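You operate a simulated robot arm through the tools that you are given. There is no shell and no other tool.

You run a simulated robot arm. Do the job below in one go: nothing can be reset, and whatever is moved stays where it is left.

## Task
Set the controls near the parts bench top. At the end: the cream ball lever is set to up; the white ball lever is set to up; the orange ball lever is set to up; the yellow bar is set to up; whatever was shut is shut again. Leave all else as you found it, and nothing knocked over. The yellow bar goes to its stop. The cream ball lever goes to its stop. The white ball lever goes to its stop. The orange ball lever goes to its stop.

Only the result counts: the job must be done as asked and must still hold three seconds after the hand-in. Knocking over, shifting, dropping, spilling or breaking anything else fails it.

## Robot
A 7-joint arm with a two-finger parallel gripper, fixed in place. Base frame: the origin is at the foot of the arm, x ahead of it, y to its left, z up; the work surface is at about z = 870. Units: mm, degrees, N and s.
Its first joint turns from -149.0 to 149.0 degrees. Payload 3.43 kg.
Tool frame: the origin (TCP) lies between the finger pads and is the grasp point; the fingertips stand 30 mm ahead of it; z points along the fingers, y is the line along which they close. The gripper opens to 94 mm. The fingers are 28 mm wide and 10 mm thick; the gripper's body (50 by 96 mm) begins 55 mm behind the TCP.
Orientation is told as [roll, pitch, yaw] about the base's x, y, z axes, in that order, counted from this pose: with the fingers straight down and closing along the base's y, the tool's x points along the base's -x, its y along +y and its z along -z.

## Interface
- The arm moves only by the tool drive_tool. Its argument "moves" is a list of rows, each a list of 2 entries, a list of its own where there are three numbers: the shift along the tool's x, y, z in mm, then the turn, a rotation vector about the tool's x, y, z in degrees. In form: [[[x, y, z], [ax, ay, az]], ...]. A call has 1 to 20 rows; each row shifts and turns the commanded pose from where the row before left it, along the tool's axes as they then stand. "grip" is the opening in per cent of the stroke, from 0 (shut) to 100 (fully open), set as the call begins (left out, the last holds). Each row takes 0.2 s and may step no farther than 50 mm and 8.6 degrees from the row before; otherwise, or with a gripper value out of range, the whole call is refused. Where a pose cannot be reached the arm comes as near as it can. A force on the tool above 40 N (or 10 N above the force at the start of the call, whichever is more), or a blocked arm, ends the call early, and 0.2 s more pass. The fingers move at their own pace (about 45 mm/s each) and stop on an object; they squeeze with about 38 N. The grip force told is the motor's: it shows also when the fingers shut on nothing. Time passes only in rows, and 0.2 s behind the last, so rows that do not move let the fingers close. The reply holds the time, the measured pose of the TCP, the force on the tool along the base axes, the opening and the grip force, in the units named above and with some noise, with the torque about the TCP (base axes, N m) and any sound that the robot's microphone picked up.
- Cameras (640 x 400 px; columns grow to the right, rows downward): "scene" is fixed at [220.6, 652, 1566.7]; the picture's right is [-0.54, -0.84, 0.00], its down [-0.53, 0.34, -0.78] and it looks along [0.66, -0.42, -0.63] (base axes); focal length 313 px, centre (320, 200). "wrist" rides on the gripper at [76, 14, -103] in the tool frame; the picture's right is [-0.18, 0.98, 0.00], its down [-0.75, -0.14, -0.64] and it looks along [-0.63, -0.12, 0.77] (tool axes); focal length 243 px, centre (320, 200). There is no depth. A picture from a camera that has moved, and an enlarged one, comes with that camera's place and axes in the base frame and with its lens.
- grab_frame(camera): a new picture of that camera. It takes no simulated time.
- close_up(camera, box): a new picture of the part [left, top, right, bottom] of that camera's present view, enlarged. It takes no simulated time.
- job_done(): hands the job in; it is judged then, once.

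Places have to be worked out from the pictures, the camera data and where the tool is seen. Open the gripper and draw the arm clear of the work before you hand the job in, unless the task says otherwise.

The tools are called after ">>>" by a JSON object that holds its "fn" and its "kwargs". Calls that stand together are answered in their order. drive_tool: Moves the arm, as the interface text tells. Its arguments: {"type":"object","properties":{"moves":{"type":"array","items":{"type":"array"}},"grip":{"type":"number"}},"required":["moves"]} The other tools are called the same way: grab_frame (camera) takes a picture; close_up (camera, box) takes an enlarged picture of a part of a camera's view; job_done () hands the job in.

At the start:

```text
clock: 0.0
tool_pos: [964.3, -212.4, 1070.1]
ee_rot: [0.0, 0.0, 0.1]
wrist_force: [0.6, -0.4, -0.1]
ft_torque: [0.0, 0.0, 0.03]
finger_gap: 94.0
grip_force: 0.1
```

scene: 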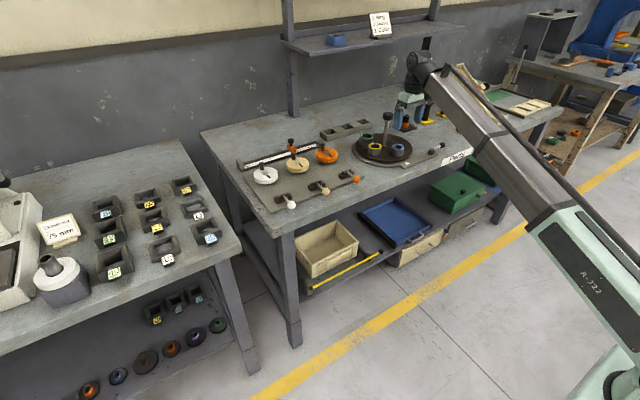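
wrist: 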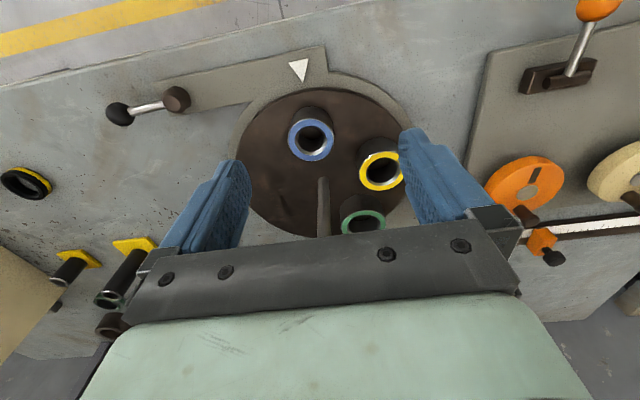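

The scene shows a panel with three discs and three ball levers beside a carousel. I'll enlarge these areas to identify the controls.

>>> {"fn": "close_up", "kwargs": {"camera": "scene", "box": [225, 120, 385, 220]}}

>>> {"fn": "close_up", "kwargs": {"camera": "scene", "box": [350, 80, 510, 180]}}

>>> {"fn": "close_up", "kwargs": {"camera": "scene", "box": [270, 180, 510, 330]}}

>>> {"fn": "close_up", "kwargs": {"camera": "wrist", "box": [440, 0, 640, 280]}}

```text
4.00 times, centred on (305, 170) of scene
camera zoom: at [220.6, 652.0, 1566.7], right [-0.54, -0.84, 0.0], down [-0.53, 0.34, -0.78], along [0.66, -0.42, -0.63], focal length 1251 px, centre (380, 320)
```

zoom: 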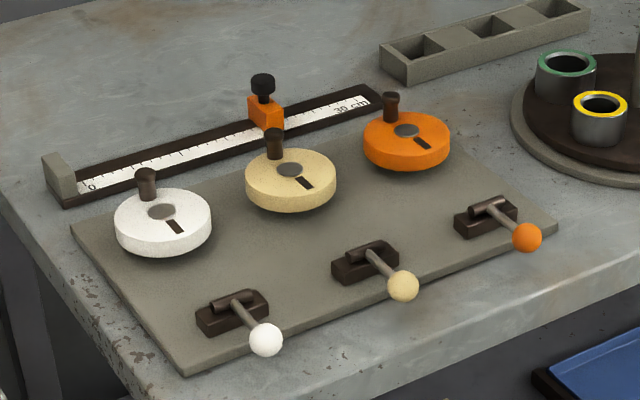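

```text
4.00 times, centred on (430, 130) of scene
camera zoom: at [220.6, 652.0, 1566.7], right [-0.54, -0.84, 0.0], down [-0.53, 0.34, -0.78], along [0.66, -0.42, -0.63], focal length 1251 px, centre (-120, 480)
```

zoom: 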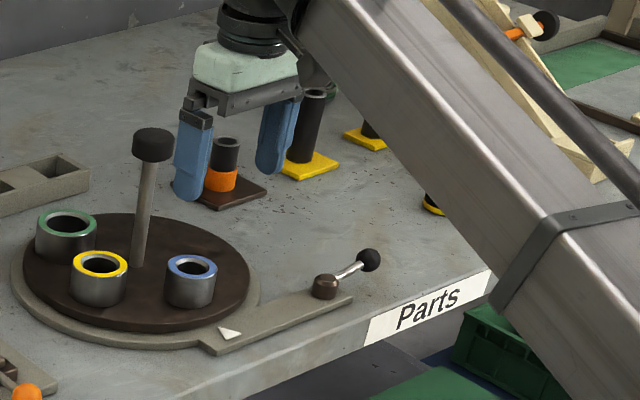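

```text
2.67 times, centred on (390, 255) of scene
camera zoom: at [220.6, 652.0, 1566.7], right [-0.54, -0.84, 0.0], down [-0.53, 0.34, -0.78], along [0.66, -0.42, -0.63], focal length 834 px, centre (133, 53)
```

zoom: 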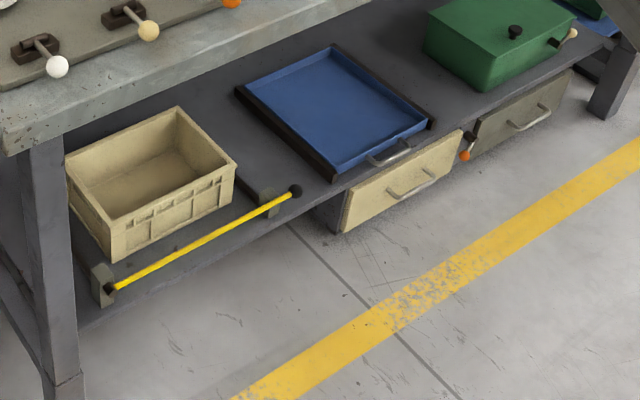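

```text
1.43 times, centred on (540, 140) of wrist
camera zoom: at [888.6, -197.6, 1172.8], right [0.18, 0.98, 0.0], down [0.75, -0.14, 0.64], along [0.63, -0.12, -0.77], focal length 347 px, centre (6, 286)
```

zoom: 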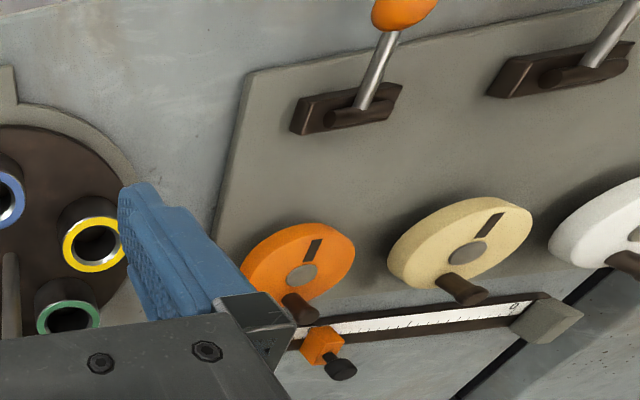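

The three ball levers stand at about x≈945, y≈30/165/302, z≈905, leaning toward the robot. I need more detail on the levers and on the yellow bar on the lower shelf.

>>> {"fn": "close_up", "kwargs": {"camera": "scene", "box": [300, 245, 340, 295]}}

>>> {"fn": "close_up", "kwargs": {"camera": "scene", "box": [350, 235, 400, 275]}}

>>> {"fn": "close_up", "kwargs": {"camera": "scene", "box": [270, 170, 370, 220]}}

>>> {"fn": "close_up", "kwargs": {"camera": "scene", "box": [190, 180, 350, 350]}}

```text
8.00 times, centred on (320, 270) of scene
camera zoom: at [220.6, 652.0, 1566.7], right [-0.54, -0.84, 0.0], down [-0.53, 0.34, -0.78], along [0.66, -0.42, -0.63], focal length 2502 px, centre (320, -360)
```

zoom: 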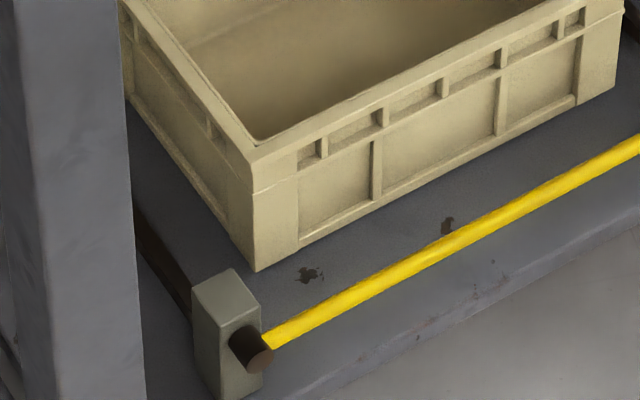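

```text
10.00 times, centred on (375, 255) of scene
camera zoom: at [220.6, 652.0, 1566.7], right [-0.54, -0.84, 0.0], down [-0.53, 0.34, -0.78], along [0.66, -0.42, -0.63], focal length 3128 px, centre (-230, -350)
```

zoom: 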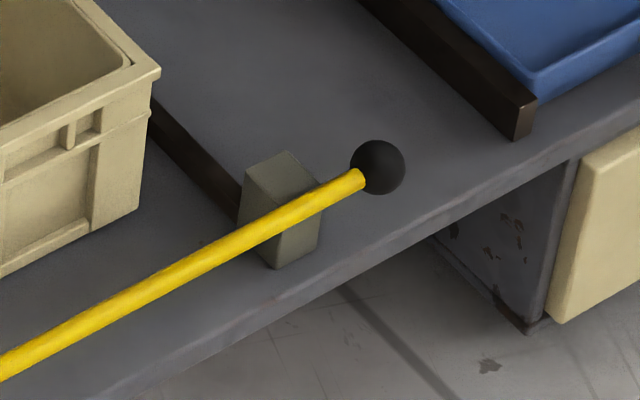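

```text
6.40 times, centred on (320, 195) of scene
camera zoom: at [220.6, 652.0, 1566.7], right [-0.54, -0.84, 0.0], down [-0.53, 0.34, -0.78], along [0.66, -0.42, -0.63], focal length 2002 px, centre (320, 232)
```

zoom: 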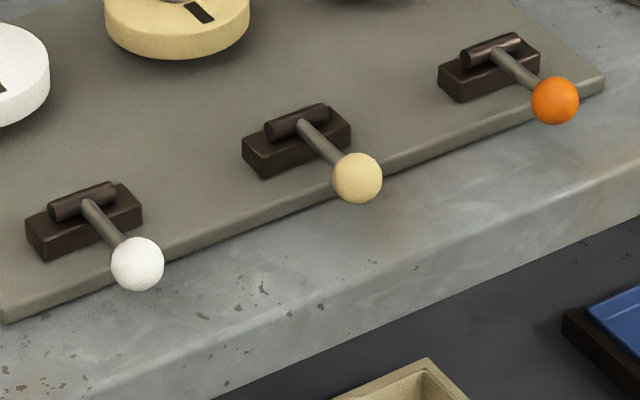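

```text
2.35 times, centred on (270, 265) of scene
camera zoom: at [220.6, 652.0, 1566.7], right [-0.54, -0.84, 0.0], down [-0.53, 0.34, -0.78], along [0.66, -0.42, -0.63], focal length 736 px, centre (438, 47)
```

zoom: 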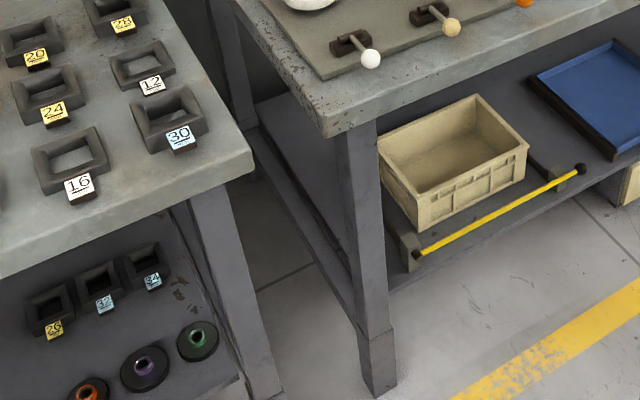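

The bar pivots about an x-axis shaft at its left end (y≈262) and its black knob is at the right end, so it swings up in the y-z plane. I'll draw the arm back, then get a wrist view of the lower shelf.

>>> {"fn": "drive_tool", "kwargs": {"moves": [[[36.4, 29.2, 0], [0, 0, 0]], [[36.4, 29.2, 0], [0, 0, 0]], [[36.4, 29.2, 0], [0, 0, 0]], [[36.4, 29.2, 0], [0, 0, 0]], [[36.4, 29.2, 0], [0, 0, 0]], [[36.4, 29.2, 0], [0, 0, 0]], [[36.4, 29.2, 0], [0, 0, 0]], [[36.4, 29.2, 0], [0, 0, 0]], [[36.4, 29.2, 0], [0, 0, 0]], [[36.4, 29.2, 0], [0, 0, 0]], [[0, 0, 40], [0, 0, 0]], [[0, 0, 40], [0, 0, 0]], [[0, 0, 40], [0, 0, 0]], [[0, 0, 40], [0, 0, 0]]], "grip": 0}}

>>> {"fn": "grab_frame", "kwargs": {"camera": "wrist"}}

>>> {"fn": "grab_frame", "kwargs": {"camera": "scene"}}

```text
clock: 2.2
tool_pos: [617.1, 67.2, 1066.8]
ee_rot: [0.0, -0.6, 0.3]
wrist_force: [1.2, 0.6, -1.7]
ft_torque: [-0.12, 0.03, -0.05]
finger_gap: 0.1
grip_force: 32.9
stopped in row 10: the force on the tool passed its limit at 52 N (the readings are from after the stop); the commanded pose is now the measured one
```

```text
taken
camera wrist: at [539.9, 81.9, 1167.9], right [0.18, 0.98, 0.0], down [0.75, -0.14, 0.65], along [0.64, -0.12, -0.76], focal length 243 px, centre (320, 200)
```

wrist: 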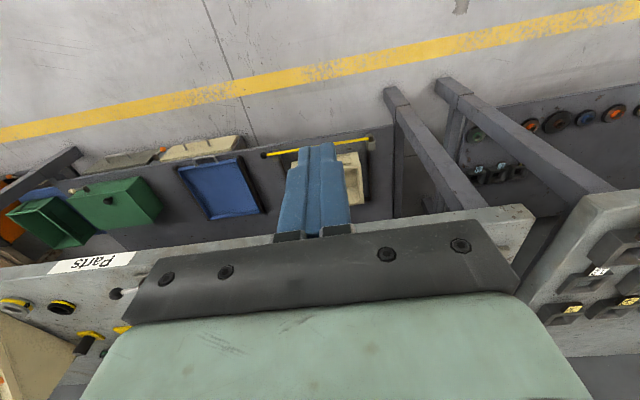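

```text
taken
```

scene: 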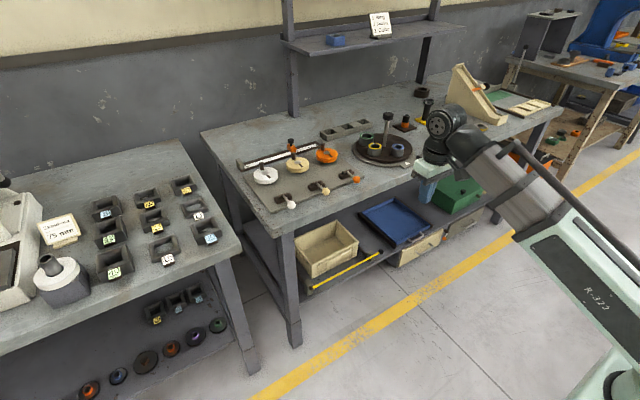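

The stop at row 10 was only a jolt on the retract, and the force has settled. Combining both cameras puts the yellow bar's pivot near (1015, 195, 270) and its knob near (1007, -243, 280). I'll do the levers first, tilting the tool 35° forward and going to a pre-grasp in front of the orange ball.

>>> {"fn": "drive_tool", "kwargs": {"moves": [[[0, 0, 0], [0, -6.9, 0]], [[0, 0, 0], [0, -6.9, 0]], [[0, 0, 0], [0, -6.9, 0]], [[0, 0, 0], [0, -6.9, 0]], [[0, 0, 0], [0, -6.9, 0]], [[-28.9, -5.7, 35.1], [0, 0, 0]], [[-28.9, -5.7, 35.1], [0, 0, 0]], [[-28.9, -5.7, 35.1], [0, 0, 0]], [[-28.9, -5.7, 35.1], [0, 0, 0]], [[-28.9, -5.7, 35.1], [0, 0, 0]], [[-28.9, -5.7, 35.1], [0, 0, 0]], [[0, 0, 0], [0, 0, 0]]], "grip": 60}}

>>> {"fn": "grab_frame", "kwargs": {"camera": "wrist"}}

>>> {"fn": "grab_frame", "kwargs": {"camera": "scene"}}

```text
clock: 4.8
tool_pos: [879.0, 32.8, 993.4]
ee_rot: [-0.1, -35.1, 0.3]
wrist_force: [-0.3, -0.6, 0.2]
ft_torque: [0.03, -0.02, 0.01]
finger_gap: 56.4
grip_force: 0.1
```

```text
taken
camera wrist: at [757.8, 47.0, 1033.7], right [0.14, 0.98, 0.1], down [0.25, -0.14, 0.96], along [0.96, -0.11, -0.26], focal length 243 px, centre (320, 200)
```

wrist: 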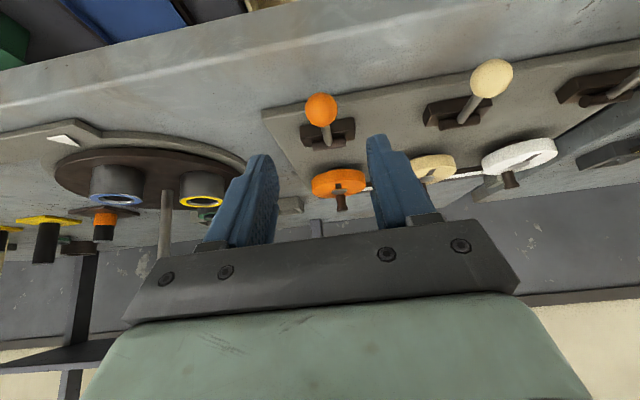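

```text
taken
```

scene: 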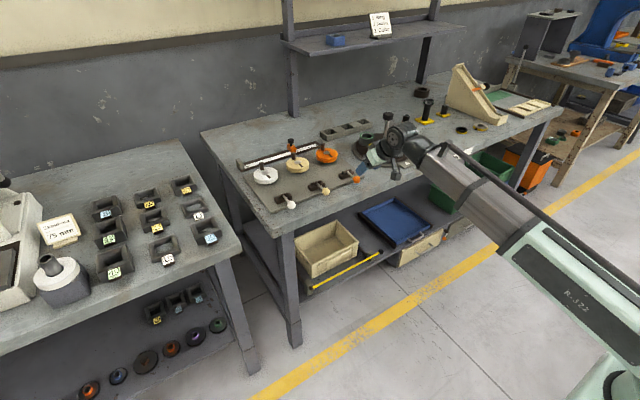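

The orange ball sits near the picture centre between the fingers. I'll enlarge both views to refine its position before closing in.

>>> {"fn": "close_up", "kwargs": {"camera": "wrist", "box": [270, 80, 400, 160]}}

>>> {"fn": "close_up", "kwargs": {"camera": "wrist", "box": [410, 40, 640, 180]}}

>>> {"fn": "close_up", "kwargs": {"camera": "scene", "box": [330, 130, 430, 200]}}

```text
4.92 times, centred on (335, 120) of wrist
camera zoom: at [757.8, 47.0, 1033.7], right [0.14, 0.98, 0.1], down [0.25, -0.14, 0.96], along [0.96, -0.11, -0.26], focal length 1194 px, centre (246, 594)
```

zoom: 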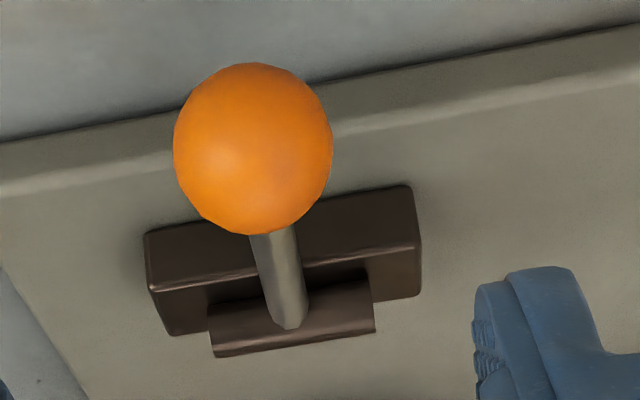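

```text
2.78 times, centred on (525, 110) of wrist
camera zoom: at [757.8, 47.0, 1033.7], right [0.14, 0.98, 0.1], down [0.25, -0.14, 0.96], along [0.96, -0.11, -0.26], focal length 675 px, centre (-250, 450)
```

zoom: 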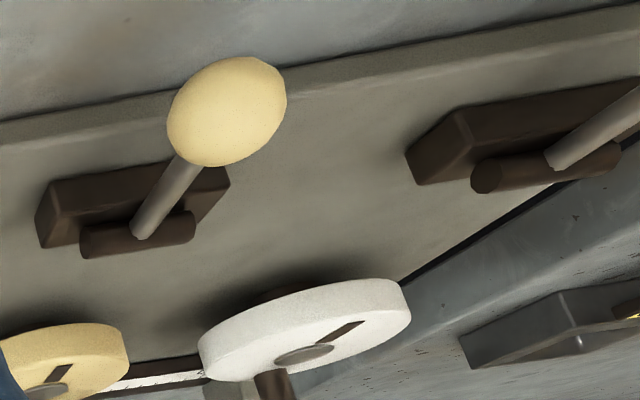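

```text
5.71 times, centred on (380, 165) of scene
camera zoom: at [220.6, 652.0, 1566.7], right [-0.54, -0.84, 0.0], down [-0.53, 0.34, -0.78], along [0.66, -0.42, -0.63], focal length 1788 px, centre (-23, 400)
```

zoom: 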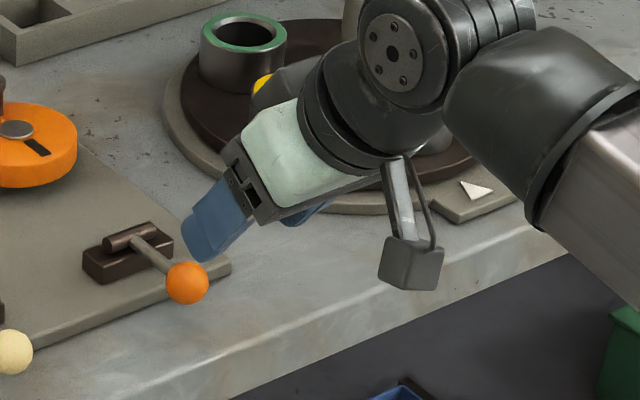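

Refined, the orange ball is near (937, 36, 907). I'll advance along the fingers most of the way and look again.

>>> {"fn": "drive_tool", "kwargs": {"moves": [[[0.5, 1.0, 30], [0, 0, 0]], [[0.5, 1.0, 30], [0, 0, 0]], [[0, 0, 0], [0, 0, 0]]]}}

>>> {"fn": "close_up", "kwargs": {"camera": "wrist", "box": [220, 60, 420, 185]}}

>>> {"fn": "close_up", "kwargs": {"camera": "scene", "box": [330, 150, 400, 200]}}

```text
clock: 5.6
tool_pos: [910.7, 35.0, 943.2]
ee_rot: [-0.1, -35.1, 0.5]
wrist_force: [0.2, 0.0, 0.3]
ft_torque: [0.01, 0.03, -0.02]
finger_gap: 56.5
grip_force: 0.1
```

```text
3.20 times, centred on (320, 122) of wrist
camera zoom: at [790.7, 48.9, 983.6], right [0.14, 0.98, 0.1], down [0.25, -0.14, 0.96], along [0.96, -0.11, -0.26], focal length 776 px, centre (320, 448)
```

zoom: 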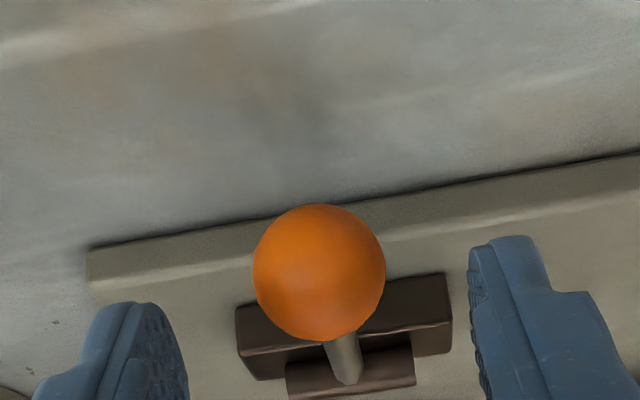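

```text
8.00 times, centred on (365, 175) of scene
camera zoom: at [220.6, 652.0, 1566.7], right [-0.54, -0.84, 0.0], down [-0.53, 0.34, -0.78], along [0.66, -0.42, -0.63], focal length 2502 px, centre (-40, 400)
```

zoom: 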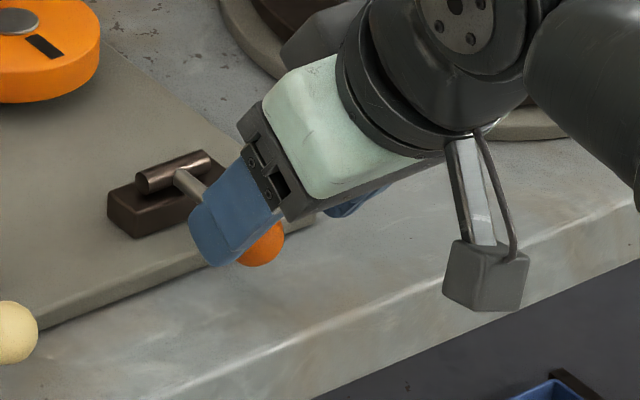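

The ball works out at (937.5, 36, 906), which is 46 mm ahead of the TCP and centred. I'll advance 28 mm and close on it.

>>> {"fn": "drive_tool", "kwargs": {"moves": [[[0, 0.8, 14], [0, 0, 0]], [[0, 0, 14], [0, 0, 0]], [[0, 0, 0], [0, 0, 0]]]}}

>>> {"fn": "drive_tool", "kwargs": {"moves": [[[0, 0, 0], [0, 0, 0]], [[0, 0, 0], [0, 0, 0]], [[0, 0, 0], [0, 0, 0]], [[0, 0, 0], [0, 0, 0]]], "grip": 0}}

>>> {"fn": "close_up", "kwargs": {"camera": "wrist", "box": [220, 60, 420, 185]}}

```text
clock: 6.4
tool_pos: [929.5, 36.7, 918.8]
ee_rot: [-0.1, -35.1, 0.5]
wrist_force: [-0.1, 0.2, -0.3]
ft_torque: [-0.01, -0.01, 0.04]
finger_gap: 56.4
grip_force: 0.0
```

```text
clock: 7.4
tool_pos: [928.4, 34.8, 920.1]
ee_rot: [-0.2, -35.1, 0.4]
wrist_force: [1.1, -17.4, -1.0]
ft_torque: [-0.26, 0.03, -0.15]
finger_gap: 26.6
grip_force: 45.0
```

```text
3.20 times, centred on (320, 122) of wrist
camera zoom: at [806.9, 49.4, 959.8], right [0.15, 0.98, 0.1], down [0.25, -0.14, 0.96], along [0.96, -0.11, -0.26], focal length 776 px, centre (320, 448)
```

zoom: 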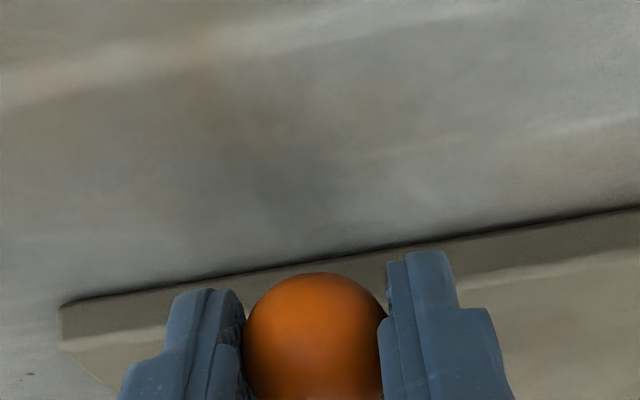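

The gripper holds the orange ball (gap 26.6), with a slight side load that I'll relieve. I'll now follow the arc about the pivot near (998, 905), radius 60, for the first 40°.

>>> {"fn": "drive_tool", "kwargs": {"moves": [[[-6.7, -1.0, -8.0], [0, 0, 0]], [[-8.0, 0, -6.7], [0, 0, 0]], [[-9.1, 0, -5.2], [0, 0, 0]], [[-9.8, 0, -3.6], [0, 0, 0]], [[0, 0, 0], [0, 0, 0]]]}}

>>> {"fn": "close_up", "kwargs": {"camera": "scene", "box": [330, 150, 400, 200]}}

>>> {"fn": "close_up", "kwargs": {"camera": "wrist", "box": [220, 60, 420, 185]}}

```text
clock: 8.6
tool_pos: [942.7, 34.8, 958.8]
ee_rot: [-0.3, -34.9, 0.4]
wrist_force: [-19.8, -25.0, -8.5]
ft_torque: [-0.57, 1.45, -0.07]
finger_gap: 27.2
grip_force: 45.1
```

```text
8.00 times, centred on (365, 175) of scene
camera zoom: at [220.6, 652.0, 1566.7], right [-0.54, -0.84, 0.0], down [-0.53, 0.34, -0.78], along [0.66, -0.42, -0.63], focal length 2502 px, centre (-40, 400)
```

zoom: 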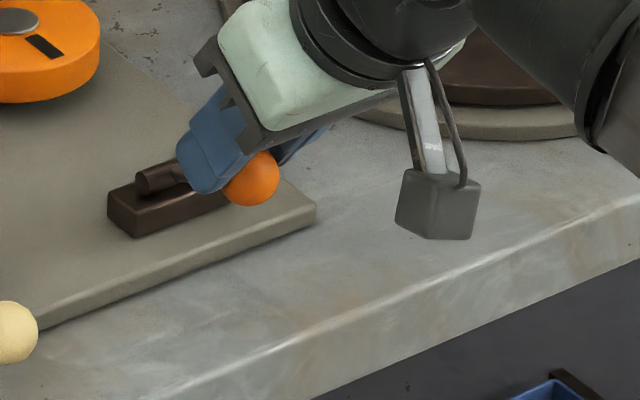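

```text
3.20 times, centred on (320, 122) of wrist
camera zoom: at [821.3, 49.6, 1000.0], right [0.15, 0.98, 0.1], down [0.25, -0.14, 0.96], along [0.96, -0.12, -0.27], focal length 776 px, centre (320, 448)
```

zoom: 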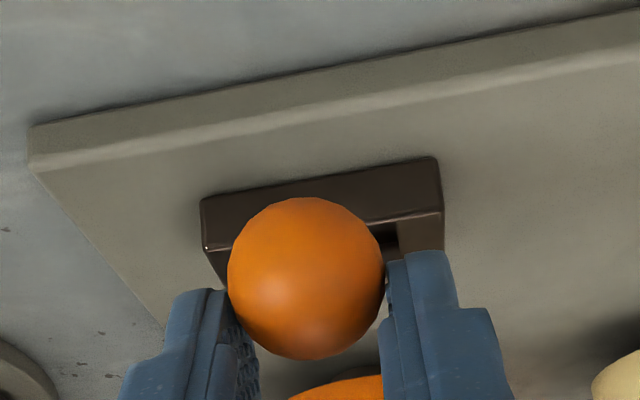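

The ball rose to about 29° but slid 12 mm along the pads and there is some side load. I'll open up, check whether the lever stays put and re-centre on it.

>>> {"fn": "drive_tool", "kwargs": {"moves": [[[0, 0, 0], [0, 0, 0]], [[0, 0, 0], [0, 0, 0]]], "grip": 50}}

>>> {"fn": "close_up", "kwargs": {"camera": "wrist", "box": [220, 60, 420, 185]}}

>>> {"fn": "close_up", "kwargs": {"camera": "scene", "box": [330, 150, 400, 200]}}

```text
clock: 9.2
tool_pos: [945.3, 38.5, 959.6]
ee_rot: [-0.1, -35.2, 0.4]
wrist_force: [-0.1, -0.5, -0.4]
ft_torque: [-0.01, 0.0, -0.03]
finger_gap: 46.8
grip_force: 0.0
```

```text
3.20 times, centred on (320, 122) of wrist
camera zoom: at [823.1, 52.0, 999.7], right [0.14, 0.98, 0.11], down [0.25, -0.14, 0.96], along [0.96, -0.11, -0.26], focal length 776 px, centre (320, 448)
```

zoom: 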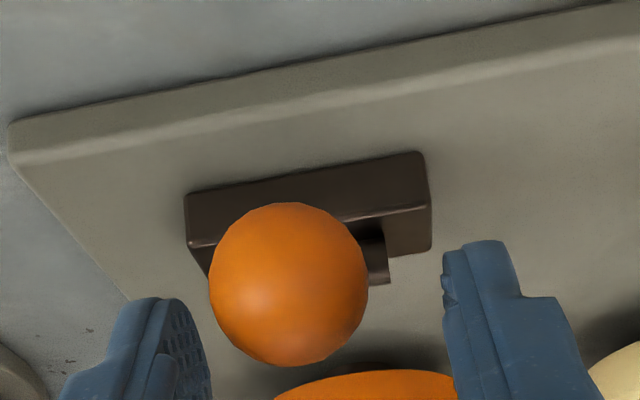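

```text
8.00 times, centred on (365, 175) of scene
camera zoom: at [220.6, 652.0, 1566.7], right [-0.54, -0.84, 0.0], down [-0.53, 0.34, -0.78], along [0.66, -0.42, -0.63], focal length 2502 px, centre (-40, 400)
```

zoom: 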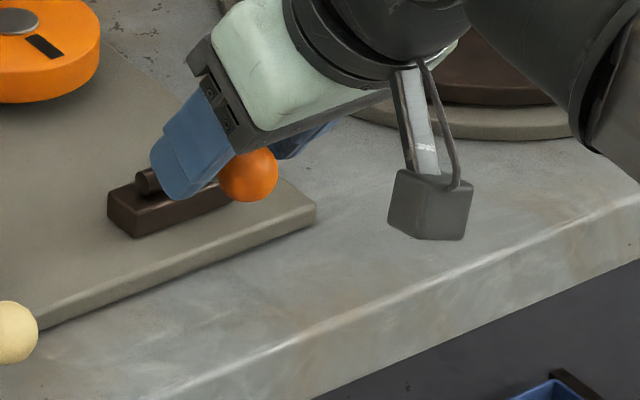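

The lever holds by friction with the ball at about (946, 36, 937). I'll re-centre with the ball biased to the far pad edge, regrip and continue the arc.

>>> {"fn": "drive_tool", "kwargs": {"moves": [[[9, -1.3, 3], [0, 0, 0]], [[9, -1.2, 3], [0, 0, 0]], [[0, 0, 0], [0, 0, 0]]]}}

>>> {"fn": "drive_tool", "kwargs": {"moves": [[[0, 0, 0], [0, 0, 0]], [[0, 0, 0], [0, 0, 0]], [[0, 0, 0], [0, 0, 0]]], "grip": 0}}

>>> {"fn": "drive_tool", "kwargs": {"moves": [[[-4.9, 0, -1.8], [0, 0, 0]], [[-4.9, 0, -1.8], [0, 0, 0]], [[-5.1, 0, -0.9], [0, 0, 0]], [[-5.1, 0, -0.9], [0, 0, 0]], [[-5.2, 0, 0], [0, 0, 0]], [[-5.2, 0, 0], [0, 0, 0]]]}}

>>> {"fn": "close_up", "kwargs": {"camera": "wrist", "box": [220, 60, 420, 185]}}

>>> {"fn": "close_up", "kwargs": {"camera": "scene", "box": [330, 150, 400, 200]}}

```text
clock: 10.0
tool_pos: [932.8, 33.9, 944.3]
ee_rot: [-0.1, -35.1, 0.5]
wrist_force: [-0.6, 0.2, 0.3]
ft_torque: [0.02, -0.03, -0.01]
finger_gap: 47.2
grip_force: 0.0
```

```text
clock: 10.8
tool_pos: [933.5, 35.0, 943.6]
ee_rot: [0.0, -35.1, 0.4]
wrist_force: [-0.3, 3.5, -0.6]
ft_torque: [0.04, 0.02, 0.04]
finger_gap: 27.1
grip_force: 44.9
```

```text
clock: 12.2
tool_pos: [953.6, 34.2, 966.4]
ee_rot: [0.0, -34.9, 0.4]
wrist_force: [-20.3, 12.1, -2.5]
ft_torque: [0.13, 1.34, 0.08]
finger_gap: 26.8
grip_force: 45.1
```

```text
3.20 times, centred on (320, 122) of wrist
camera zoom: at [832.2, 48.9, 1006.4], right [0.14, 0.98, 0.11], down [0.25, -0.14, 0.96], along [0.96, -0.11, -0.27], focal length 776 px, centre (320, 448)
```

zoom: 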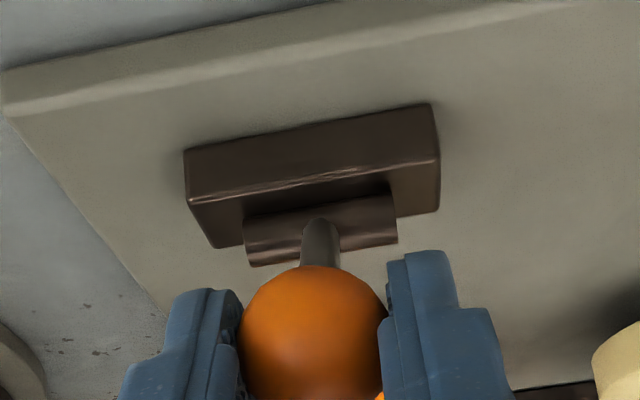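

```text
8.00 times, centred on (365, 175) of scene
camera zoom: at [220.6, 652.0, 1566.7], right [-0.54, -0.84, 0.0], down [-0.53, 0.34, -0.78], along [0.66, -0.42, -0.63], focal length 2502 px, centre (-40, 400)
```

zoom: 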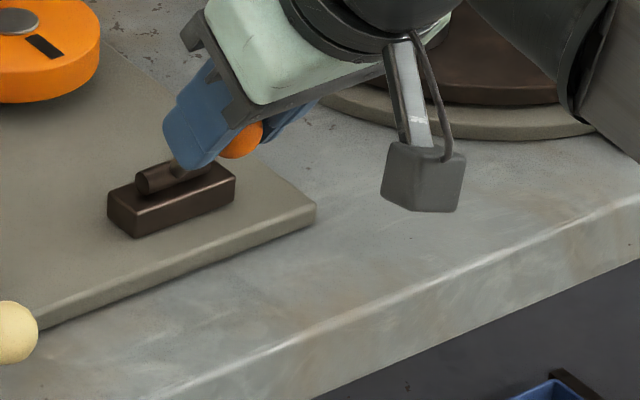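

No slip this time; the lever is near 60°. I'll continue the arc toward vertical in small steps.

>>> {"fn": "drive_tool", "kwargs": {"moves": [[[-5.15, 0, 0.9], [0, 0, 0]], [[-5.15, 0, 0.9], [0, 0, 0]], [[-4.9, 0, 1.8], [0, 0, 0]], [[-4.9, 0, 1.8], [0, 0, 0]], [[-4.5, 0, 2.6], [0, 0, 0]], [[-4.5, 0, 2.6], [0, 0, 0]]]}}

>>> {"fn": "close_up", "kwargs": {"camera": "wrist", "box": [220, 60, 420, 185]}}

>>> {"fn": "close_up", "kwargs": {"camera": "scene", "box": [330, 130, 400, 180]}}

```text
clock: 13.2
tool_pos: [973.4, 34.9, 974.2]
ee_rot: [-0.2, -35.1, 0.4]
wrist_force: [-10.9, 0.4, 16.5]
ft_torque: [0.0, 0.34, -0.03]
finger_gap: 27.1
grip_force: 44.9
stopped in row 5: the force on the tool passed its limit at 45 N (the readings are from after the stop); the commanded pose is now the measured one
```

```text
3.20 times, centred on (320, 122) of wrist
camera zoom: at [851.0, 49.3, 1015.5], right [0.15, 0.98, 0.1], down [0.25, -0.14, 0.96], along [0.96, -0.11, -0.26], focal length 776 px, centre (320, 448)
```

zoom: 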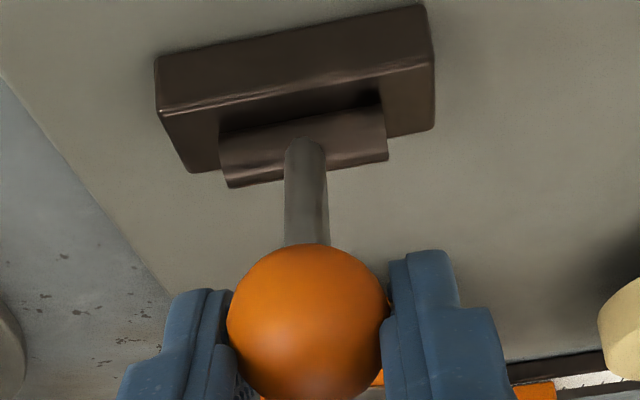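

```text
8.00 times, centred on (365, 155) of scene
camera zoom: at [220.6, 652.0, 1566.7], right [-0.54, -0.84, 0.0], down [-0.53, 0.34, -0.78], along [0.66, -0.42, -0.63], focal length 2502 px, centre (-40, 560)
```

zoom: 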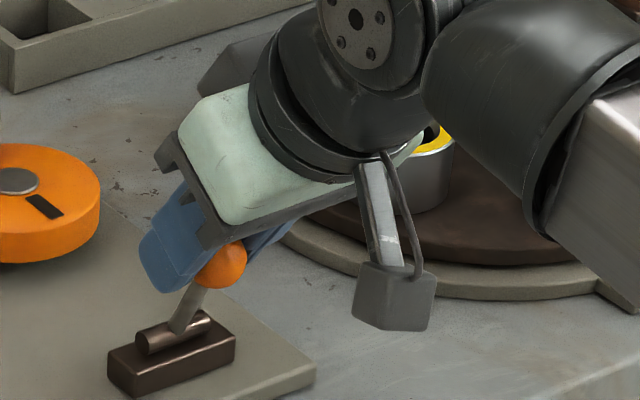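

The push stopped at 45 N with the ball at about (973, 35, 960), roughly 64° above horizontal. To tell a stop from slip, I'll open, drop in front of the ball, close the fingers and push it with their side along the tangent.

>>> {"fn": "drive_tool", "kwargs": {"moves": [[[0, 0, 0], [0, 0, 0]], [[0, 0, 0], [0, 0, 0]], [[14, 0, -2], [0, 0, 0]], [[14, 0, -2], [0, 0, 0]], [[16, 0, -2], [0, 0, 0]], [[0, 0, 0], [0, 0, 0]]], "grip": 55}}

>>> {"fn": "drive_tool", "kwargs": {"moves": [[[0, 0, 0], [0, 0, 0]], [[0, 0, 0], [0, 0, 0]], [[0, 0, 0], [0, 0, 0]], [[0, 0, 0], [0, 0, 0]]], "grip": 0}}

>>> {"fn": "close_up", "kwargs": {"camera": "wrist", "box": [220, 60, 420, 185]}}

>>> {"fn": "close_up", "kwargs": {"camera": "scene", "box": [330, 130, 400, 180]}}

```text
clock: 14.6
tool_pos: [934.2, 33.3, 951.2]
ee_rot: [-0.2, -35.0, 0.3]
wrist_force: [-0.5, -0.4, 0.9]
ft_torque: [0.03, -0.05, 0.0]
finger_gap: 51.6
grip_force: 0.0
```

```text
clock: 15.6
tool_pos: [933.7, 32.0, 951.7]
ee_rot: [-0.1, -35.0, 0.4]
wrist_force: [0.4, 0.1, -0.3]
ft_torque: [0.01, 0.01, 0.0]
finger_gap: 0.0
grip_force: 31.9
```

```text
3.20 times, centred on (320, 122) of wrist
camera zoom: at [813.4, 47.2, 992.1], right [0.15, 0.98, 0.1], down [0.25, -0.14, 0.96], along [0.96, -0.11, -0.27], focal length 776 px, centre (320, 448)
```

zoom: 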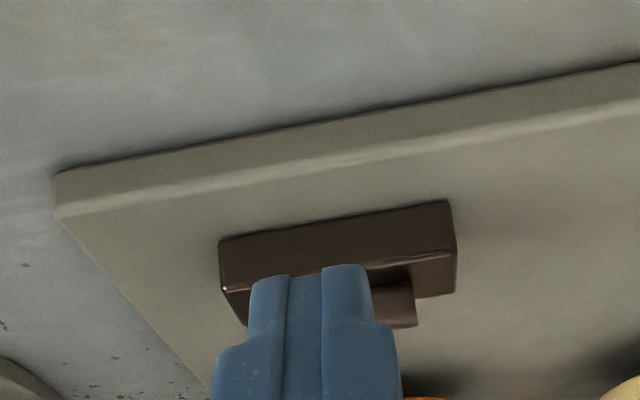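

```text
8.00 times, centred on (365, 155) of scene
camera zoom: at [220.6, 652.0, 1566.7], right [-0.54, -0.84, 0.0], down [-0.53, 0.34, -0.78], along [0.66, -0.42, -0.63], focal length 2502 px, centre (-40, 560)
```

zoom: 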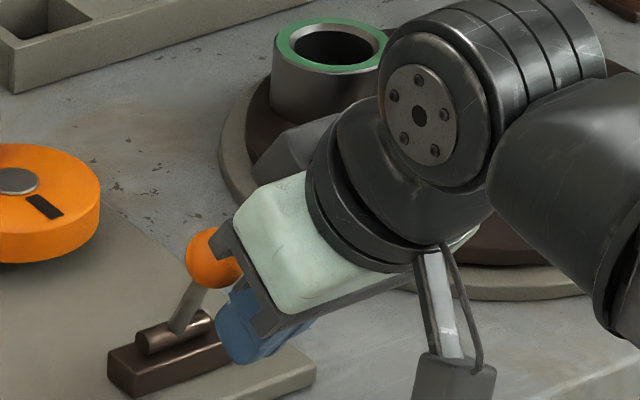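

The closed fingers sit just behind the ball, which held its place. I'll push along -tool x in small steps until it meets the stop.

>>> {"fn": "drive_tool", "kwargs": {"moves": [[[-4, 2.5, 0], [0, 0, 0]], [[-3, 0, 0], [0, 0, 0]], [[-3, 0, 0], [0, 0, 0]], [[-3, 0, 0], [0, 0, 0]], [[-3, 0, 0], [0, 0, 0]], [[-3, 0, 0], [0, 0, 0]], [[-3, 0, 0], [0, 0, 0]], [[-3, 0, 0], [0, 0, 0]]]}}

>>> {"fn": "close_up", "kwargs": {"camera": "scene", "box": [330, 130, 400, 180]}}

```text
clock: 17.4
tool_pos: [954.6, 37.4, 966.1]
ee_rot: [-0.2, -34.6, 0.4]
wrist_force: [-7.8, -1.9, -10.6]
ft_torque: [0.01, 0.24, -0.03]
finger_gap: 0.0
grip_force: 33.0
```

```text
8.00 times, centred on (365, 155) of scene
camera zoom: at [220.6, 652.0, 1566.7], right [-0.54, -0.84, 0.0], down [-0.53, 0.34, -0.78], along [0.66, -0.42, -0.63], focal length 2502 px, centre (-40, 560)
```

zoom: 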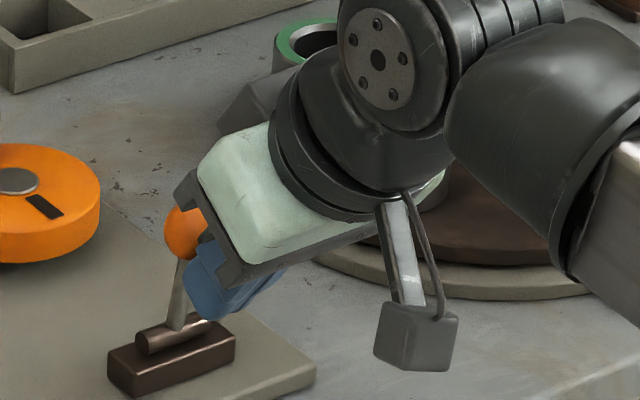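

The ball moved further (about 80° now), so the earlier halt was only path mismatch. I'll keep pushing, now horizontally in +x.

>>> {"fn": "drive_tool", "kwargs": {"moves": [[[-2.5, 0, 1.2], [0, 0, 0]], [[-2.5, 0, 1.2], [0, 0, 0]], [[-2.5, 0, 1.7], [0, 0, 0]], [[-2.5, 0, 1.7], [0, 0, 0]], [[-2.5, 0, 1.7], [0, 0, 0]], [[-2.5, 0, 1.7], [0, 0, 0]], [[-2.5, 0, 1.7], [0, 0, 0]], [[-2.5, 0, 1.7], [0, 0, 0]]]}}

>>> {"fn": "close_up", "kwargs": {"camera": "scene", "box": [330, 130, 400, 180]}}

```text
clock: 18.1
tool_pos: [954.7, 37.3, 964.5]
ee_rot: [-0.1, -34.1, 0.4]
wrist_force: [-6.1, 0.3, -4.3]
ft_torque: [-0.04, 0.15, -0.05]
finger_gap: 0.0
grip_force: 32.6
stopped in row 3: the force on the tool passed its limit at 43 N (the readings are from after the stop); the commanded pose is now the measured one
```

```text
8.00 times, centred on (365, 155) of scene
camera zoom: at [220.6, 652.0, 1566.7], right [-0.54, -0.84, 0.0], down [-0.53, 0.34, -0.78], along [0.66, -0.42, -0.63], focal length 2502 px, centre (-40, 560)
```

zoom: 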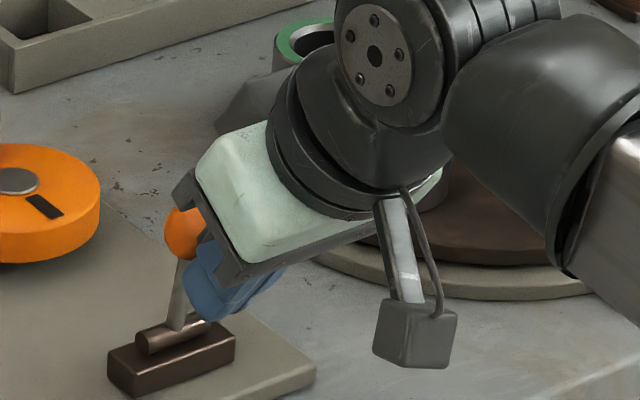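

The push stopped at 43 N with the orange ball directly above its pivot (999, 963), which is a vertical lever at its stop. I'll back away, verify, and go to the cream ball's pre-grasp.

>>> {"fn": "drive_tool", "kwargs": {"moves": [[[8, 0, 0], [0, 0, 0]], [[8, 0, 0], [0, 0, 0]], [[0, 0, -30], [0, 0, 0]], [[0, 0, -30], [0, 0, 0]], [[0, 0, -30], [0, 0, 0]], [[9.4, 33.2, 9], [0, 0, 0]], [[9.4, 33.2, 9], [0, 0, 0]], [[9.4, 33.2, 9], [0, 0, 0]], [[9.4, 33.2, 9], [0, 0, 0]], [[0, 0, 0], [0, 0, 0]]], "grip": 0}}

>>> {"fn": "drive_tool", "kwargs": {"moves": [[[0, 0, 0], [0, 0, 0]], [[0, 0, 0], [0, 0, 0]], [[0, 0, 0], [0, 0, 0]]], "grip": 55}}

>>> {"fn": "grab_frame", "kwargs": {"camera": "wrist"}}

>>> {"fn": "close_up", "kwargs": {"camera": "wrist", "box": [240, 60, 400, 160]}}

>>> {"fn": "close_up", "kwargs": {"camera": "scene", "box": [260, 130, 400, 220]}}

```text
clock: 20.3
tool_pos: [880.1, 166.9, 982.0]
ee_rot: [-0.1, -34.3, 0.4]
wrist_force: [0.5, -0.3, 0.4]
ft_torque: [-0.01, 0.0, -0.01]
finger_gap: 0.0
grip_force: 32.9
```

```text
clock: 21.1
tool_pos: [880.8, 166.7, 981.4]
ee_rot: [-0.1, -34.2, 0.4]
wrist_force: [0.3, -0.7, 0.3]
ft_torque: [-0.02, -0.02, 0.0]
finger_gap: 51.6
grip_force: 0.1
```

```text
taken
camera wrist: at [759.6, 181.3, 1024.2], right [0.15, 0.98, 0.1], down [0.26, -0.14, 0.96], along [0.95, -0.11, -0.28], focal length 243 px, centre (320, 200)
```

wrist: 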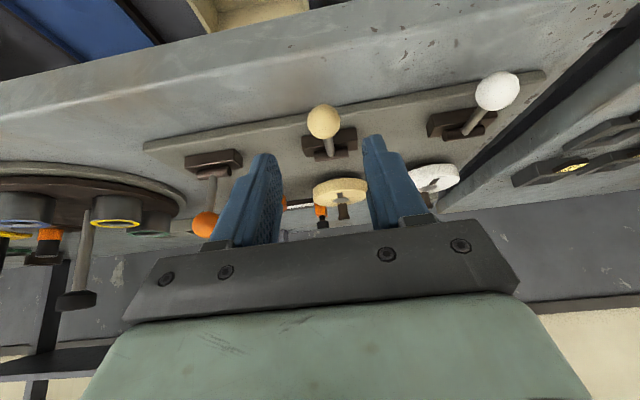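

```text
4.00 times, centred on (320, 110) of wrist
camera zoom: at [759.6, 181.3, 1024.2], right [0.15, 0.98, 0.1], down [0.26, -0.14, 0.96], along [0.95, -0.11, -0.28], focal length 970 px, centre (320, 560)
```

zoom: 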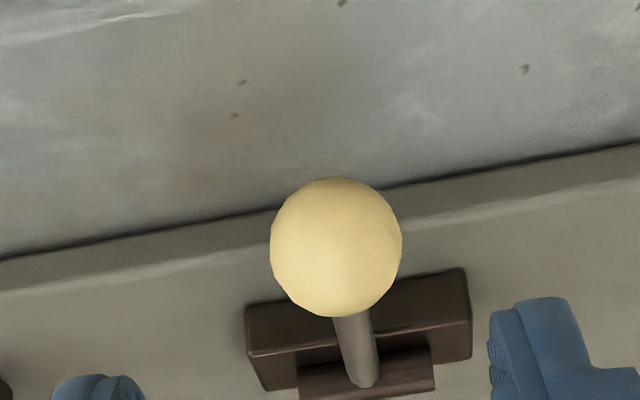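

```text
4.44 times, centred on (330, 175) of scene
camera zoom: at [220.6, 652.0, 1566.7], right [-0.54, -0.84, 0.0], down [-0.53, 0.34, -0.78], along [0.66, -0.42, -0.63], focal length 1390 px, centre (276, 311)
```

zoom: 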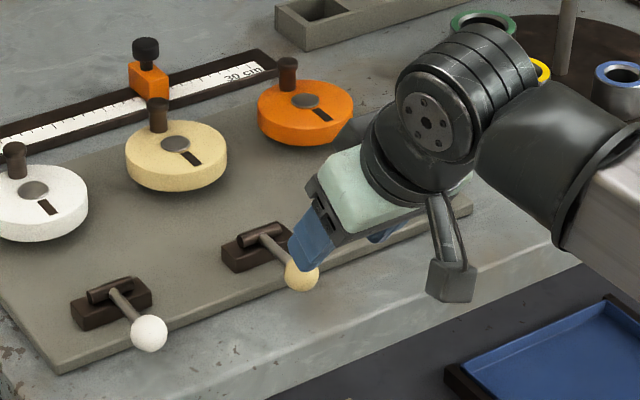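

The orange lever stands upright and holds. The cream ball is at about (937.5, 171.5, 905), so I'll advance on it and grip.

>>> {"fn": "drive_tool", "kwargs": {"moves": [[[0.6, 1.4, 24.1], [0, -0.8, 0]], [[0.6, 1.4, 24.1], [0, 0, 0]], [[0.6, 1.3, 24.1], [0, 0, 0]], [[0, 0, 0], [0, 0, 0]]]}}

>>> {"fn": "drive_tool", "kwargs": {"moves": [[[0, 0, 0], [0, 0, 0]], [[0, 0, 0], [0, 0, 0]], [[0, 0, 0], [0, 0, 0]], [[0, 0, 0], [0, 0, 0]]], "grip": 0}}

>>> {"fn": "close_up", "kwargs": {"camera": "wrist", "box": [220, 60, 420, 185]}}

```text
clock: 22.1
tool_pos: [918.0, 171.6, 920.2]
ee_rot: [-0.1, -35.1, 0.5]
wrist_force: [-0.4, 0.2, 0.2]
ft_torque: [-0.02, -0.03, -0.01]
finger_gap: 51.9
grip_force: 0.1
```

```text
clock: 23.1
tool_pos: [916.8, 171.7, 920.7]
ee_rot: [-0.2, -35.0, 0.4]
wrist_force: [1.1, -13.6, -1.6]
ft_torque: [-0.21, 0.05, -0.28]
finger_gap: 26.8
grip_force: 44.9
```

```text
3.20 times, centred on (320, 122) of wrist
camera zoom: at [796.9, 184.4, 960.8], right [0.15, 0.98, 0.1], down [0.25, -0.14, 0.96], along [0.96, -0.12, -0.27], focal length 776 px, centre (320, 448)
```

zoom: 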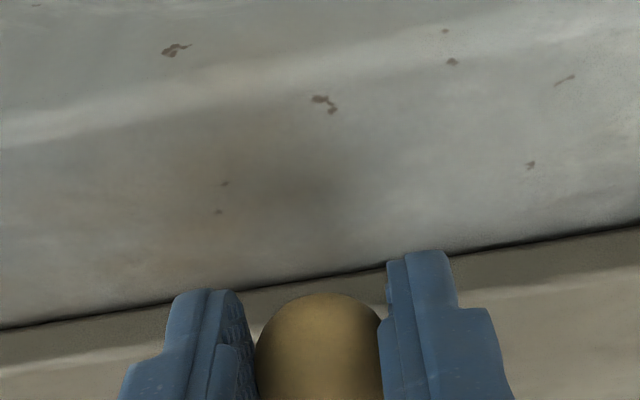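

The cream ball is gripped. I'll follow the first part of the arc in half-steps, easing the side load.

>>> {"fn": "drive_tool", "kwargs": {"moves": [[[-3.3, -0.8, -4.0], [0, 0, 0]], [[-3.4, -0.8, -4.0], [0, 0, 0]], [[-4.0, 0, -3.4], [0, 0, 0]], [[-4.0, 0, -3.4], [0, 0, 0]], [[-4.5, 0, -2.6], [0, 0, 0]], [[-4.5, 0, -2.6], [0, 0, 0]], [[-4.9, 0, -1.8], [0, 0, 0]], [[-4.9, 0, -1.8], [0, 0, 0]], [[0, 0, 0], [0, 0, 0]]]}}

>>> {"fn": "close_up", "kwargs": {"camera": "wrist", "box": [220, 60, 420, 185]}}

>>> {"fn": "close_up", "kwargs": {"camera": "scene", "box": [280, 140, 350, 190]}}

```text
clock: 25.0
tool_pos: [930.7, 170.4, 956.5]
ee_rot: [-0.6, -34.6, 0.6]
wrist_force: [-1.8, -5.3, 1.8]
ft_torque: [-0.13, -0.07, -0.05]
finger_gap: 27.1
grip_force: 44.9
stopped in row 9: the force on the tool passed its limit at 40 N (the readings are from after the stop); the commanded pose is now the measured one
```

```text
3.20 times, centred on (320, 122) of wrist
camera zoom: at [809.8, 185.1, 997.9], right [0.15, 0.98, 0.1], down [0.26, -0.13, 0.96], along [0.96, -0.12, -0.27], focal length 776 px, centre (320, 448)
```

zoom: 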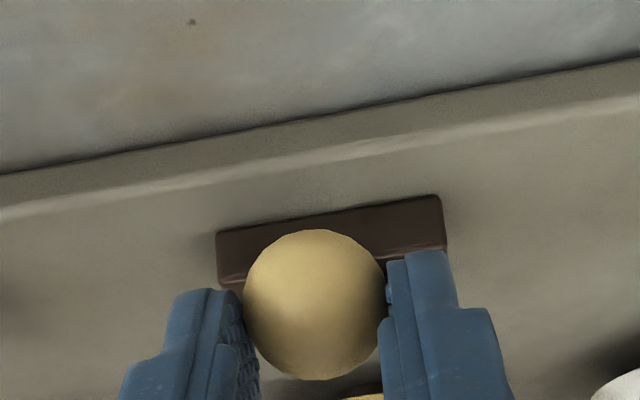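

```text
8.00 times, centred on (315, 165) of scene
camera zoom: at [220.6, 652.0, 1566.7], right [-0.54, -0.84, 0.0], down [-0.53, 0.34, -0.78], along [0.66, -0.42, -0.63], focal length 2502 px, centre (360, 480)
```

zoom: 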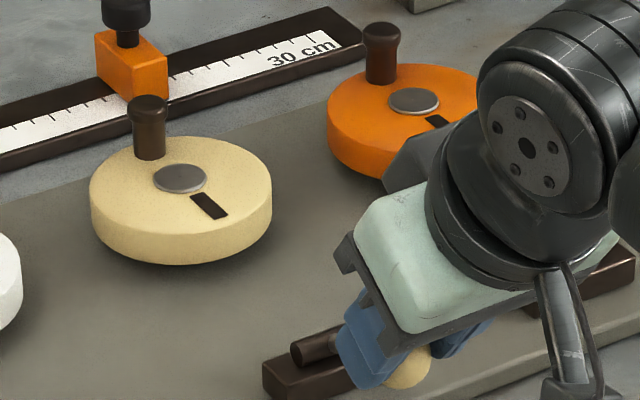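

The cream lever is at about 26° (ball near (938, 171, 934)). I'll open, drop in front of the ball, close, and push it up with the side of the fingers.

>>> {"fn": "drive_tool", "kwargs": {"moves": [[[0, 0, 0], [0, 0, 0]], [[0, 0, 0], [0, 0, 0]], [[14, 0, -1], [0, 0, 0]], [[14, 0, -1], [0, 0, 0]], [[16, 0, 0], [0, 0, 0]], [[0, 0, 0], [0, 0, 0]]], "grip": 55}}

>>> {"fn": "drive_tool", "kwargs": {"moves": [[[0, 0, 0], [0, 0, 0]], [[0, 0, 0], [0, 0, 0]], [[0, 0, 0], [0, 0, 0]], [[0, 0, 0], [0, 0, 0]]], "grip": 0}}

>>> {"fn": "close_up", "kwargs": {"camera": "wrist", "box": [220, 60, 420, 185]}}

>>> {"fn": "close_up", "kwargs": {"camera": "scene", "box": [280, 150, 350, 200]}}

```text
clock: 26.4
tool_pos: [892.6, 169.4, 933.3]
ee_rot: [-0.5, -34.6, 0.4]
wrist_force: [-0.3, 0.5, 1.2]
ft_torque: [0.0, 0.0, -0.01]
finger_gap: 51.8
grip_force: 0.0
```

```text
clock: 27.4
tool_pos: [892.4, 169.2, 933.4]
ee_rot: [-0.5, -34.6, 0.4]
wrist_force: [-0.1, 0.1, 0.0]
ft_torque: [-0.01, -0.03, 0.01]
finger_gap: 0.0
grip_force: 32.3
```

```text
3.20 times, centred on (320, 122) of wrist
camera zoom: at [771.4, 184.4, 974.7], right [0.15, 0.98, 0.1], down [0.26, -0.13, 0.96], along [0.96, -0.12, -0.27], focal length 776 px, centre (320, 448)
```

zoom: 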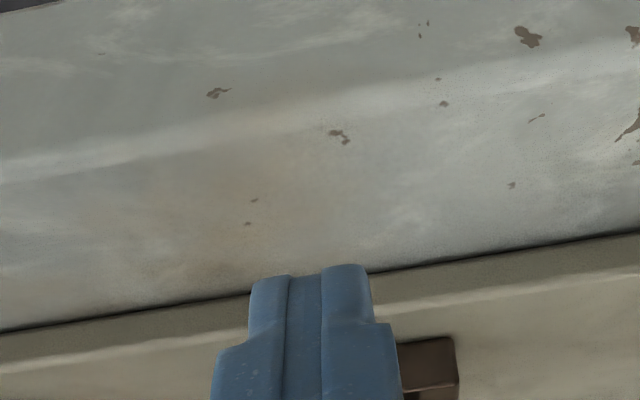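

```text
8.00 times, centred on (315, 175) of scene
camera zoom: at [220.6, 652.0, 1566.7], right [-0.54, -0.84, 0.0], down [-0.53, 0.34, -0.78], along [0.66, -0.42, -0.63], focal length 2502 px, centre (360, 400)
```

zoom: 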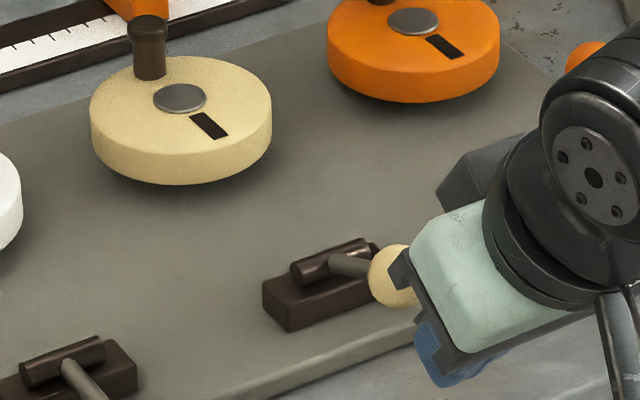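

The ball is at (948, 171, 933), a bit past the fingertips, so I'll go 12 mm deeper, then push and follow the arc with the finger side.

>>> {"fn": "drive_tool", "kwargs": {"moves": [[[0, 1.8, 12], [0, 0, 0]], [[-5, 0, 0], [0, 0, 0]], [[-5, 0, 0], [0, 0, 0]], [[-5, 0, 0], [0, 0, 0]], [[-4.9, 0, -1.8], [0, 0, 0]], [[-4.9, 0, -1.8], [0, 0, 0]], [[-5.1, 0, -0.9], [0, 0, 0]], [[-5.1, 0, -0.9], [0, 0, 0]], [[-5.2, 0, 0], [0, 0, 0]], [[-5.2, 0, 0], [0, 0, 0]], [[-5.1, 0, 0.9], [0, 0, 0]], [[-5.1, 0, 0.9], [0, 0, 0]]]}}

>>> {"fn": "close_up", "kwargs": {"camera": "wrist", "box": [220, 60, 420, 185]}}

>>> {"fn": "close_up", "kwargs": {"camera": "scene", "box": [280, 140, 350, 190]}}

```text
clock: 30.0
tool_pos: [943.8, 173.1, 957.1]
ee_rot: [-0.5, -34.6, 0.5]
wrist_force: [-1.3, -0.3, 0.4]
ft_torque: [0.02, 0.01, 0.04]
finger_gap: 0.2
grip_force: 33.0
```

```text
3.20 times, centred on (320, 122) of wrist
camera zoom: at [823.0, 187.5, 999.7], right [0.15, 0.98, 0.1], down [0.26, -0.13, 0.96], along [0.96, -0.12, -0.27], focal length 776 px, centre (320, 448)
```

zoom: 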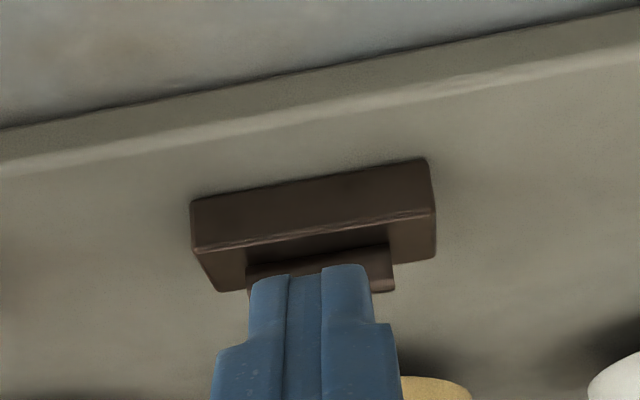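

```text
8.00 times, centred on (315, 165) of scene
camera zoom: at [220.6, 652.0, 1566.7], right [-0.54, -0.84, 0.0], down [-0.53, 0.34, -0.78], along [0.66, -0.42, -0.63], focal length 2502 px, centre (360, 480)
```

zoom: 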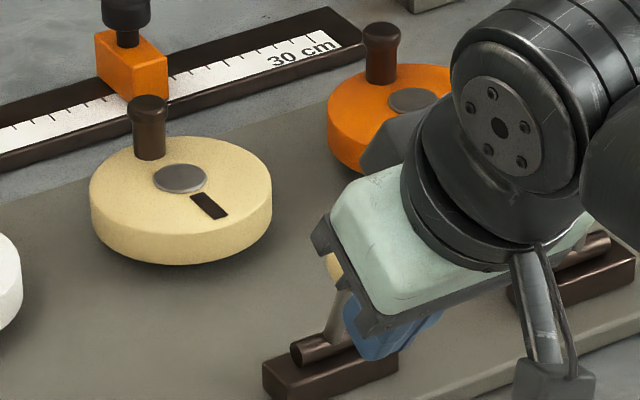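

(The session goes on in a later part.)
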